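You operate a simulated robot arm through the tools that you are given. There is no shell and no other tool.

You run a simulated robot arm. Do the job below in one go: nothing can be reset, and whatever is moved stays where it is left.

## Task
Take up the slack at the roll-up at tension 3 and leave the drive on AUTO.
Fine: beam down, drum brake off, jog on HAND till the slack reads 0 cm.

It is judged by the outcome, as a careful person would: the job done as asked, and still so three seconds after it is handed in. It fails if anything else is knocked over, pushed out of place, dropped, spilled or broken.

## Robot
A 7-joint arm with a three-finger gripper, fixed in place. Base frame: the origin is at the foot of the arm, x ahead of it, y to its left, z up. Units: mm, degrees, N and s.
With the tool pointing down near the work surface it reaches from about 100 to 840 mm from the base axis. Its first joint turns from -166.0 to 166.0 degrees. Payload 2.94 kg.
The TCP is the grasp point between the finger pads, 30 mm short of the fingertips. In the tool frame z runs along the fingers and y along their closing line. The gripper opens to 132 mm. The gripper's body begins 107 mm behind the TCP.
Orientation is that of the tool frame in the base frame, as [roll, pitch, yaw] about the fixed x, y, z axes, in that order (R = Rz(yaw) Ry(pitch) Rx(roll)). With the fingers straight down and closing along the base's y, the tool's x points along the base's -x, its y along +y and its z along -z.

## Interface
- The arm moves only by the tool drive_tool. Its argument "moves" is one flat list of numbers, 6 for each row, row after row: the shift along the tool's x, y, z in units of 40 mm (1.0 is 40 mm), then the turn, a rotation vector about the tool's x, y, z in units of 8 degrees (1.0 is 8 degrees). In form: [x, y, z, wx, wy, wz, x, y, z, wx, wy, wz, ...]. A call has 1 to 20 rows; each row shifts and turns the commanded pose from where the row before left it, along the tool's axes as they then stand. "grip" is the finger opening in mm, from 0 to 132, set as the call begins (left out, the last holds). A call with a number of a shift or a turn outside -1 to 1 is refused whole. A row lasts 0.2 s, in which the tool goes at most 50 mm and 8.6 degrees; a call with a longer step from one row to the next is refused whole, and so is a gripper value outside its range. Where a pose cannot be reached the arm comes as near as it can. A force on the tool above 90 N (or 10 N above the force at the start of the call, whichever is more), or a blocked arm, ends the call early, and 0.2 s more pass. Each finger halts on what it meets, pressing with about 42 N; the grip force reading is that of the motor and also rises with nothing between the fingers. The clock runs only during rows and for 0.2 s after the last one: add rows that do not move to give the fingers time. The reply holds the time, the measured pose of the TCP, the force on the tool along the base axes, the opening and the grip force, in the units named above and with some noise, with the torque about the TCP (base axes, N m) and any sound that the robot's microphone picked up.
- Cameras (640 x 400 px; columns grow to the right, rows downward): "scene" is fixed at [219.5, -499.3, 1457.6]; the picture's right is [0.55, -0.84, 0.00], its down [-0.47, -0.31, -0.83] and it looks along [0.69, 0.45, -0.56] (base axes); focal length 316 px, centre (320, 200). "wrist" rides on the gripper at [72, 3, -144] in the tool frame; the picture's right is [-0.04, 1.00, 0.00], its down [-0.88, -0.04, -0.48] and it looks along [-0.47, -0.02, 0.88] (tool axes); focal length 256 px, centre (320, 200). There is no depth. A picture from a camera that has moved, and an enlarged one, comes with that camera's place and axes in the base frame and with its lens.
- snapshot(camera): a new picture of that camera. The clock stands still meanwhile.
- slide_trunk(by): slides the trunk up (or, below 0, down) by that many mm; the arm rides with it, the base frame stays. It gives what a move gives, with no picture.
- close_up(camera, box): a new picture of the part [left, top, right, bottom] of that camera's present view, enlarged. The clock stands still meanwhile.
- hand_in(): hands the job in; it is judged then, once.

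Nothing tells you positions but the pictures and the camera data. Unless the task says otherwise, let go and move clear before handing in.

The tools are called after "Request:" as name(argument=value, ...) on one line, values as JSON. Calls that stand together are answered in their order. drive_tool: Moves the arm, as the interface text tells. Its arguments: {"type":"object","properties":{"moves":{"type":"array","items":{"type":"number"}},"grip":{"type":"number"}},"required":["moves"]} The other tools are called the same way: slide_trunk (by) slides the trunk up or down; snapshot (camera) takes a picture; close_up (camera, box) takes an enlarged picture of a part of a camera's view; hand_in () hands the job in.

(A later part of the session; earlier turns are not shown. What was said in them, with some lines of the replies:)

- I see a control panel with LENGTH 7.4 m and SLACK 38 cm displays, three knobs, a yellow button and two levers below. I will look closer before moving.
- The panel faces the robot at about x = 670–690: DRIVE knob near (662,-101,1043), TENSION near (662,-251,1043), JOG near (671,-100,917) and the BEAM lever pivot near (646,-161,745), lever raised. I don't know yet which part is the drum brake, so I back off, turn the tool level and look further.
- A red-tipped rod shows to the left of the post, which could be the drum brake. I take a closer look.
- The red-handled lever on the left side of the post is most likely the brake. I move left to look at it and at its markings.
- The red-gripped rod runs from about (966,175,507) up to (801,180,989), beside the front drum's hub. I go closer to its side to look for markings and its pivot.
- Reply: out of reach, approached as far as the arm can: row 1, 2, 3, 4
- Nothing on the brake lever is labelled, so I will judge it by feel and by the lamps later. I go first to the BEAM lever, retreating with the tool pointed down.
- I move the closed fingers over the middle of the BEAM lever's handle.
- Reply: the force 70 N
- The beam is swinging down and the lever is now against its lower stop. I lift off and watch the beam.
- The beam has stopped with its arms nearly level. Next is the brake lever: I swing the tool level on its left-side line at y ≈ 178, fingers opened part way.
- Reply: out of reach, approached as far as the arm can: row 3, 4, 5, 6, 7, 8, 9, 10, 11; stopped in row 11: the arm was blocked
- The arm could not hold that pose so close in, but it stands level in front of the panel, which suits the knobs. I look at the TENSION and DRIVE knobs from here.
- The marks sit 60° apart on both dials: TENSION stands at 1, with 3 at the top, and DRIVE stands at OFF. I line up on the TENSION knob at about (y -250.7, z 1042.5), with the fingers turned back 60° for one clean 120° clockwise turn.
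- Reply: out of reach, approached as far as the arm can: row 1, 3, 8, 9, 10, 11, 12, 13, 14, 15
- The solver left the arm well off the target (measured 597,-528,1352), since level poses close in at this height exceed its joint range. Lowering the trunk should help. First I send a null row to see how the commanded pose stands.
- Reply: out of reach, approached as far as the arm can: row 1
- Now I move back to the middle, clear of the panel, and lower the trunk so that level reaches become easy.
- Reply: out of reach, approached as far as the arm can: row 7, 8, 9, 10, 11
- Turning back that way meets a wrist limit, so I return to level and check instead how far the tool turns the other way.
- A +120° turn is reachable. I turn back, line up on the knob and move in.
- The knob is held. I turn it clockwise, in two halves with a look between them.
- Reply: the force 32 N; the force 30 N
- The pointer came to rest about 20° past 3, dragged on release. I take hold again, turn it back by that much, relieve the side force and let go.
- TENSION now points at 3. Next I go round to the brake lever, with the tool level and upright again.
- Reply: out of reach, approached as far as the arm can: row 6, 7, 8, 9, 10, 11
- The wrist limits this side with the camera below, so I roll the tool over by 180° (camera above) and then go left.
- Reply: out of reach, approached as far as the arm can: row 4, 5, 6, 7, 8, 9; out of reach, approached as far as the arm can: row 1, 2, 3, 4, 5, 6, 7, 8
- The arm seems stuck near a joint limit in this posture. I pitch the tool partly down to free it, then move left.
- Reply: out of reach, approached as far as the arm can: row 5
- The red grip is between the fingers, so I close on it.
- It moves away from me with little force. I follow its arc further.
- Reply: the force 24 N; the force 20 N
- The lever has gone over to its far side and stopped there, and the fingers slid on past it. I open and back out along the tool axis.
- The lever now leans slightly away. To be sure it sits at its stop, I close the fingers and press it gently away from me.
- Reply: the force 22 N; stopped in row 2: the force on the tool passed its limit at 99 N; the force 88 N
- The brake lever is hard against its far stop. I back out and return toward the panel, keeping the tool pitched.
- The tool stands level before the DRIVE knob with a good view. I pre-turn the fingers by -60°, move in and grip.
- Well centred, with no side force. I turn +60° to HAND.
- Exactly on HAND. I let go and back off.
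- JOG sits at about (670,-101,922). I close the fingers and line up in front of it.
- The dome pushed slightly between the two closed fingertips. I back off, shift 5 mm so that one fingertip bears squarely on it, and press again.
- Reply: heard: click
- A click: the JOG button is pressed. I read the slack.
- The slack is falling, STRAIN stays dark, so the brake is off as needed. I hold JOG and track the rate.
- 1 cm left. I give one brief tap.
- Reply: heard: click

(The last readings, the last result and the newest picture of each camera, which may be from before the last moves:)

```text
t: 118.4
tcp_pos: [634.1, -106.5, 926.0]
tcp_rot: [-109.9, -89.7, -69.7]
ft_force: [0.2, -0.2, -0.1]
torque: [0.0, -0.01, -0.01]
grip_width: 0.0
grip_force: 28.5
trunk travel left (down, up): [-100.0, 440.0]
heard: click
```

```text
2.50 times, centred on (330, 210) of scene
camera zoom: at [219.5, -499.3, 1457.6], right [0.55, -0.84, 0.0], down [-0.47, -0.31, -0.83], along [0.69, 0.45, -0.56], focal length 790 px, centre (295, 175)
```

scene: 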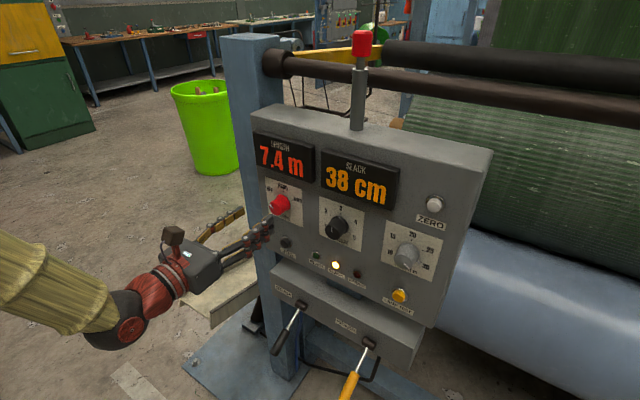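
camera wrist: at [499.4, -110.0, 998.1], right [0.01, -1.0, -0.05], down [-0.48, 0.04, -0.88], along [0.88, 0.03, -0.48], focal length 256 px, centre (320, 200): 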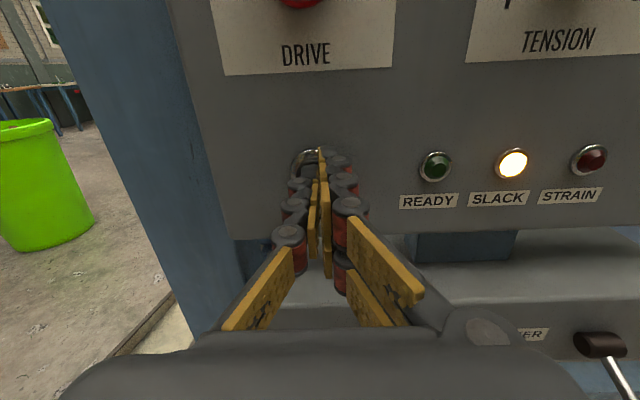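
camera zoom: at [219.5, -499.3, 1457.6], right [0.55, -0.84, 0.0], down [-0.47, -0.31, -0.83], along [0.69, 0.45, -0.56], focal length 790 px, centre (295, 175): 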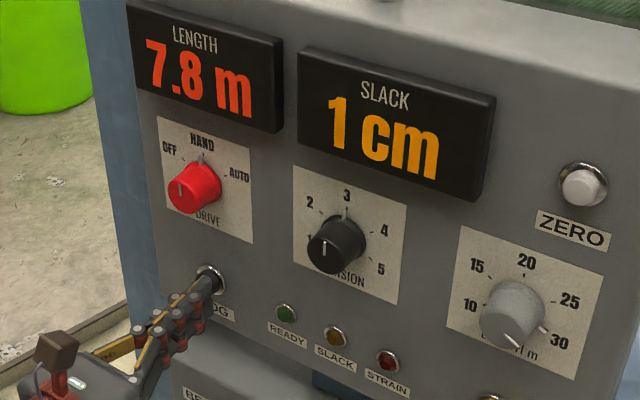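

Request:
drive_tool(moves=[0, 0, 0.31, 0, 0, 0, 0, 0, -0.31, 0, 0, 0])

Request:
close_up(camera="scene", box=[240, 130, 420, 290])

```text
t: 119.0
tcp_pos: [632.1, -105.1, 926.0]
tcp_rot: [-114.3, -89.8, -65.4]
ft_force: [-1.0, 0.2, 0.3]
torque: [0.02, 0.0, -0.01]
grip_width: 0.1
grip_force: 28.6
trunk travel left (down, up): [-100.0, 440.0]
heard: click
```

```text
2.50 times, centred on (330, 210) of scene
camera zoom: at [219.5, -499.3, 1457.6], right [0.55, -0.84, 0.0], down [-0.47, -0.31, -0.83], along [0.69, 0.45, -0.56], focal length 790 px, centre (295, 175)
```

zoom: 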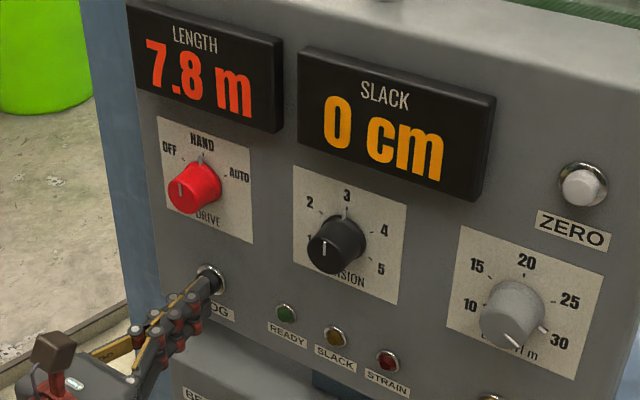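

The slack reads 0 cm with STRAIN and SLACK dark. Now DRIVE goes to AUTO: I back off, rise to the knob and pre-turn the fingers.

Request:
drive_tool(moves=[0, 0, -0.8, 0, 0, 0, 0, 0, -0.8, 0, 0, 0, 1, -0.05, 0, 0, 0, 0, 1, -0.05, 0, 0, 0, 0, 0.98, 0, 0, 0, 0, 0, 0, 0, 0, 0, 0, -1, 0, 0, 0, 0, 0, -1, 0, 0, 0, 0, 0, -1, 0, 0, 0, 0, 0, -1, 0, 0, 0, 0, 0, -1, 0, 0, 0, 0, 0, -1, 0, 0, 0, 0, 0, -1, 0, 0, 0, 0, 0, -0.5], grip=70)

Request:
drive_tool(moves=[0, 0, 0.6, 0, 0, 0])

Request:
close_up(camera="wrist", box=[220, 60, 420, 240])

```text
t: 121.8
tcp_pos: [569.9, -102.0, 1045.1]
tcp_rot: [90.2, -30.3, 90.3]
ft_force: [-0.3, -0.1, -0.4]
torque: [0.01, 0.01, -0.02]
grip_width: 69.7
grip_force: 0.0
trunk travel left (down, up): [-100.0, 440.0]
```

```text
t: 122.2
tcp_pos: [594.5, -103.2, 1045.2]
tcp_rot: [90.1, -30.2, 90.4]
ft_force: [-0.4, -0.5, 0.5]
torque: [0.03, 0.01, 0.01]
grip_width: 70.0
grip_force: 0.1
trunk travel left (down, up): [-100.0, 440.0]
```

```text
2.22 times, centred on (320, 150) of wrist
camera zoom: at [449.4, -42.4, 1084.4], right [0.01, -0.54, 0.84], down [-0.47, -0.74, -0.47], along [0.88, -0.39, -0.26], focal length 569 px, centre (320, 311)
```

zoom: 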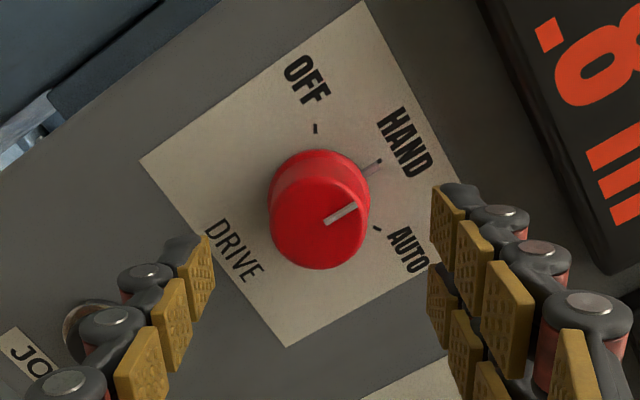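

Request:
drive_tool(moves=[0.04, -0.02, 0.65, 0, 0, 0, 0, 0, 0.62, 0, 0, 0])

Request:
drive_tool(moves=[0, 0, 0, 0, 0, 0, 0, 0, 0, 0, 0, 0, 0, 0, 0, 0, 0, 0, 0, 0, 0, 0, 0, 0, 0, 0, 0, 0, 0, 0], grip=25)

```text
t: 122.8
tcp_pos: [644.7, -99.6, 1046.1]
tcp_rot: [90.1, -30.3, 90.2]
ft_force: [-0.4, -0.5, 0.2]
torque: [0.0, 0.02, -0.01]
grip_width: 69.8
grip_force: 0.0
trunk travel left (down, up): [-100.0, 440.0]
```

```text
t: 124.0
tcp_pos: [643.9, -99.7, 1045.3]
tcp_rot: [90.2, -30.3, 90.2]
ft_force: [-0.1, 1.8, -2.9]
torque: [0.0, 0.22, 0.27]
grip_width: 36.4
grip_force: 42.6
trunk travel left (down, up): [-100.0, 440.0]
```

Request:
drive_tool(moves=[0, 0, 0, 0, 0, 1, 0, 0, 0, 0, 0, 1, 0, 0, 0, 0, 0, 1, 0, 0, 0, 0, 0, 1, 0, 0, 0, 0, 0, 1, 0, 0, 0, 0, 0, 1, 0, 0, 0, 0, 0, 1, 0, 0, 0, 0, 0, 0.5])

Request:
close_up(camera="wrist", box=[220, 60, 420, 240])

Request:
close_up(camera="scene", box=[240, 130, 420, 290])

```text
t: 125.8
tcp_pos: [644.2, -100.2, 1045.4]
tcp_rot: [-107.5, -89.6, -72.2]
ft_force: [5.8, -1.2, -1.5]
torque: [0.04, -0.66, 0.06]
grip_width: 36.4
grip_force: 44.7
trunk travel left (down, up): [-100.0, 440.0]
```

```text
2.22 times, centred on (320, 150) of wrist
camera zoom: at [500.8, -105.1, 1117.7], right [0.01, -1.0, -0.05], down [-0.48, 0.04, -0.88], along [0.88, 0.03, -0.48], focal length 569 px, centre (320, 311)
```

zoom: 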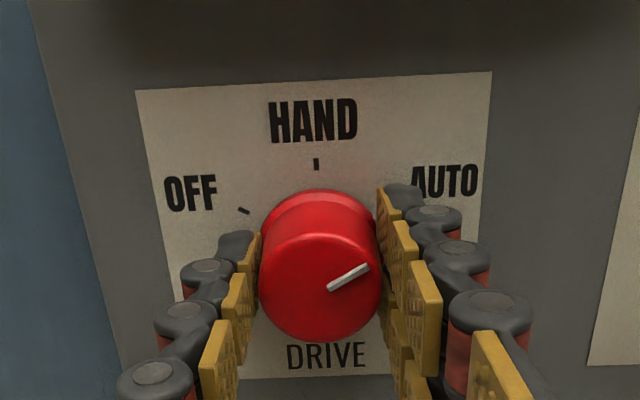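

```text
2.50 times, centred on (330, 210) of scene
camera zoom: at [219.5, -499.3, 1457.6], right [0.55, -0.84, 0.0], down [-0.47, -0.31, -0.83], along [0.69, 0.45, -0.56], focal length 790 px, centre (295, 175)
```

zoom: 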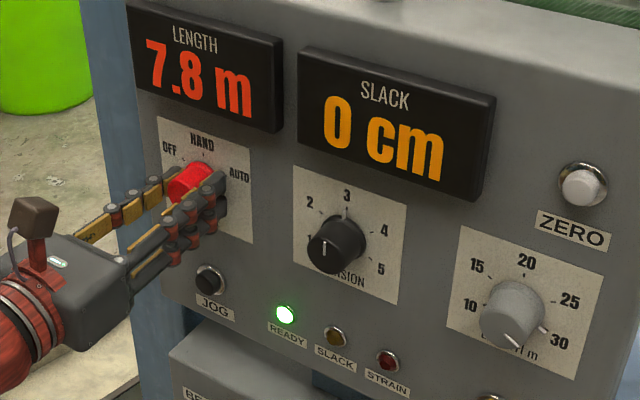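

The knob is on AUTO and READY is lit green. I let go and move clear.

Request:
drive_tool(moves=[0, 0, 0, 0, 0, 0, 0, 0, 0, 0, 0, 0, 0, 0, 0, 0, 0, 0, 0, 0, 0, 0, 0, 0, 0, 0, 0, 0, 0, 0, 0, 0, -0.8, 0, 0, 0, 0, 0, -0.8, 0, 0, 0, 0, 0, -0.4, 0, 0, 0], grip=70)

Request:
drive_tool(moves=[0, 0, 0, 0, -1, 0, 0, 0, 0, 0, -1, 0, 0, 0, 0, 0, -1, 0, 0, 0, 0, 0, -1, 0, 0, -0.5, -0.8, 0, 0, 0, 0, -0.5, -0.8, 0, 0, 0, 0, -1, 0, 0, 0, 0, 0, -1, 0, 0, 0, 0, 0, -1, 0, 0, 0, 0])

Request:
snapshot(camera="scene")

Request:
close_up(camera="scene", box=[240, 130, 420, 290])

Request:
close_up(camera="scene", box=[240, 10, 480, 150])

```text
t: 127.6
tcp_pos: [563.4, -99.1, 1043.1]
tcp_rot: [-117.3, -89.7, -62.3]
ft_force: [-0.2, -0.7, 0.0]
torque: [0.02, 0.0, 0.0]
grip_width: 69.8
grip_force: 0.0
trunk travel left (down, up): [-100.0, 440.0]
```

```text
t: 129.6
tcp_pos: [509.1, 59.7, 1081.6]
tcp_rot: [-179.4, -57.8, -0.2]
ft_force: [-0.4, 0.5, 0.2]
torque: [0.01, 0.04, 0.01]
grip_width: 69.9
grip_force: 0.1
trunk travel left (down, up): [-100.0, 440.0]
```

```text
taken
```

scene: 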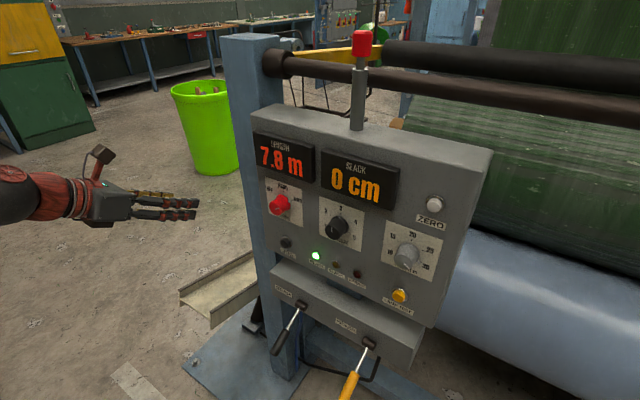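

```text
2.50 times, centred on (330, 210) of scene
camera zoom: at [219.5, -499.3, 1457.6], right [0.55, -0.84, 0.0], down [-0.47, -0.31, -0.83], along [0.69, 0.45, -0.56], focal length 790 px, centre (295, 175)
```

zoom: 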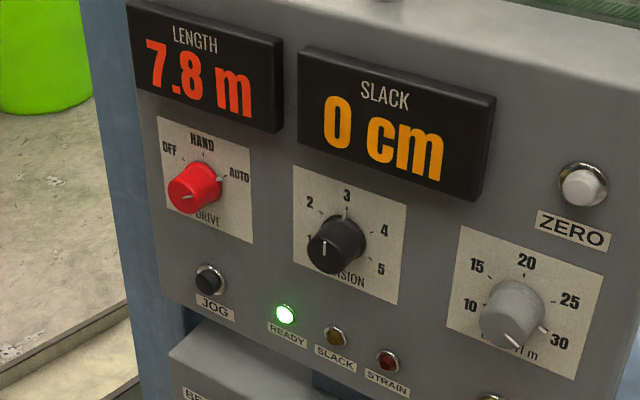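

```text
2.67 times, centred on (360, 80) of scene
camera zoom: at [219.5, -499.3, 1457.6], right [0.55, -0.84, 0.0], down [-0.47, -0.31, -0.83], along [0.69, 0.45, -0.56], focal length 843 px, centre (213, 520)
```

zoom: 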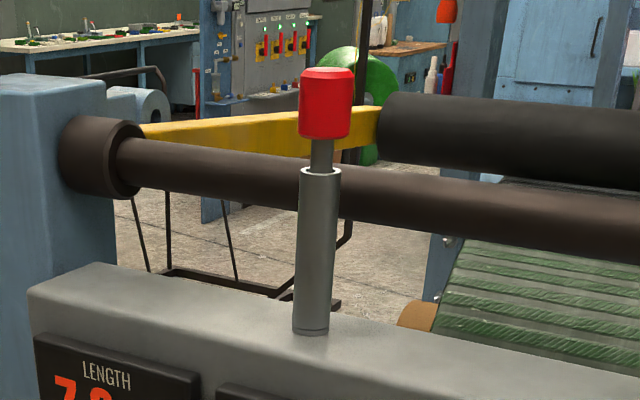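

DRIVE is on AUTO, TENSION on 3, slack 0 cm and READY is lit, with the arm clear. I wait a few seconds to see that it holds.

Request:
drive_tool(moves=[0, 0, 0, 0, 0, 0, 0, 0, 0, 0, 0, 0, 0, 0, 0, 0, 0, 0, 0, 0, 0, 0, 0, 0, 0, 0, 0, 0, 0, 0, 0, 0, 0, 0, 0, 0, 0, 0, 0, 0, 0, 0, 0, 0, 0, 0, 0, 0, 0, 0, 0, 0, 0, 0, 0, 0, 0, 0, 0, 0, 0, 0, 0, 0, 0, 0, 0, 0, 0, 0, 0, 0, 0, 0, 0, 0, 0, 0, 0, 0, 0, 0, 0, 0, 0, 0, 0, 0, 0, 0])

Request:
close_up(camera="scene", box=[240, 130, 420, 290])

```text
t: 132.8
tcp_pos: [509.0, 59.8, 1082.2]
tcp_rot: [-179.5, -57.8, -0.2]
ft_force: [-0.6, 0.2, 0.0]
torque: [-0.02, 0.01, -0.01]
grip_width: 70.0
grip_force: 0.1
trunk travel left (down, up): [-100.0, 440.0]
```

```text
2.50 times, centred on (330, 210) of scene
camera zoom: at [219.5, -499.3, 1457.6], right [0.55, -0.84, 0.0], down [-0.47, -0.31, -0.83], along [0.69, 0.45, -0.56], focal length 790 px, centre (295, 175)
```

zoom: 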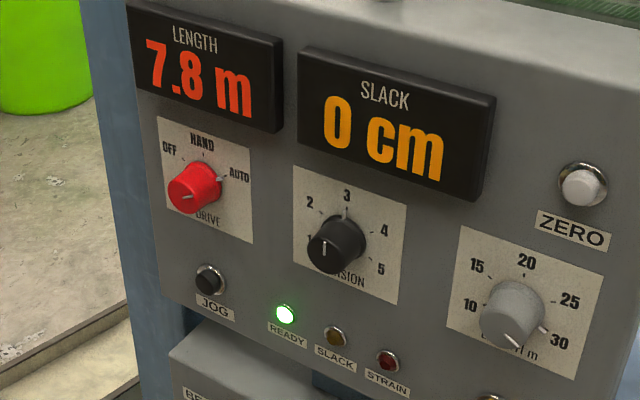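

Everything holds: slack 0 cm, TENSION 3, DRIVE on AUTO, READY lit, beam down, brake off and the arm clear. I hand it in.

Request:
hand_in()

```text
The job is handed in.
```

The slack is taken up at tension 3 and the drive is on AUTO. It stayed that way over a three-second wait before I handed it in.

- **Readings:** SLACK shows 0 cm, LENGTH went from 7.4 m to 7.8 m, and READY is lit green. The SLACK and STRAIN lamps are off.
- **Beam:** the BEAM lever is against its lower stop, and the beam swung down and stayed down.
- **Brake:** the brake lever has no markings. I took the red-gripped lever left of the post to be the drum brake and pushed it to its far stop. Jogging then took up the slack without the STRAIN lamp coming on.
- **Tension knob:** it first came to rest about 20° past 3 when I let go, so I turned it back onto the mark before jogging.

I didn't touch KICKER, ZERO, LAMP TEST or the LENGTH knob. Nothing was knocked over or moved, and the arm is clear of the machine.
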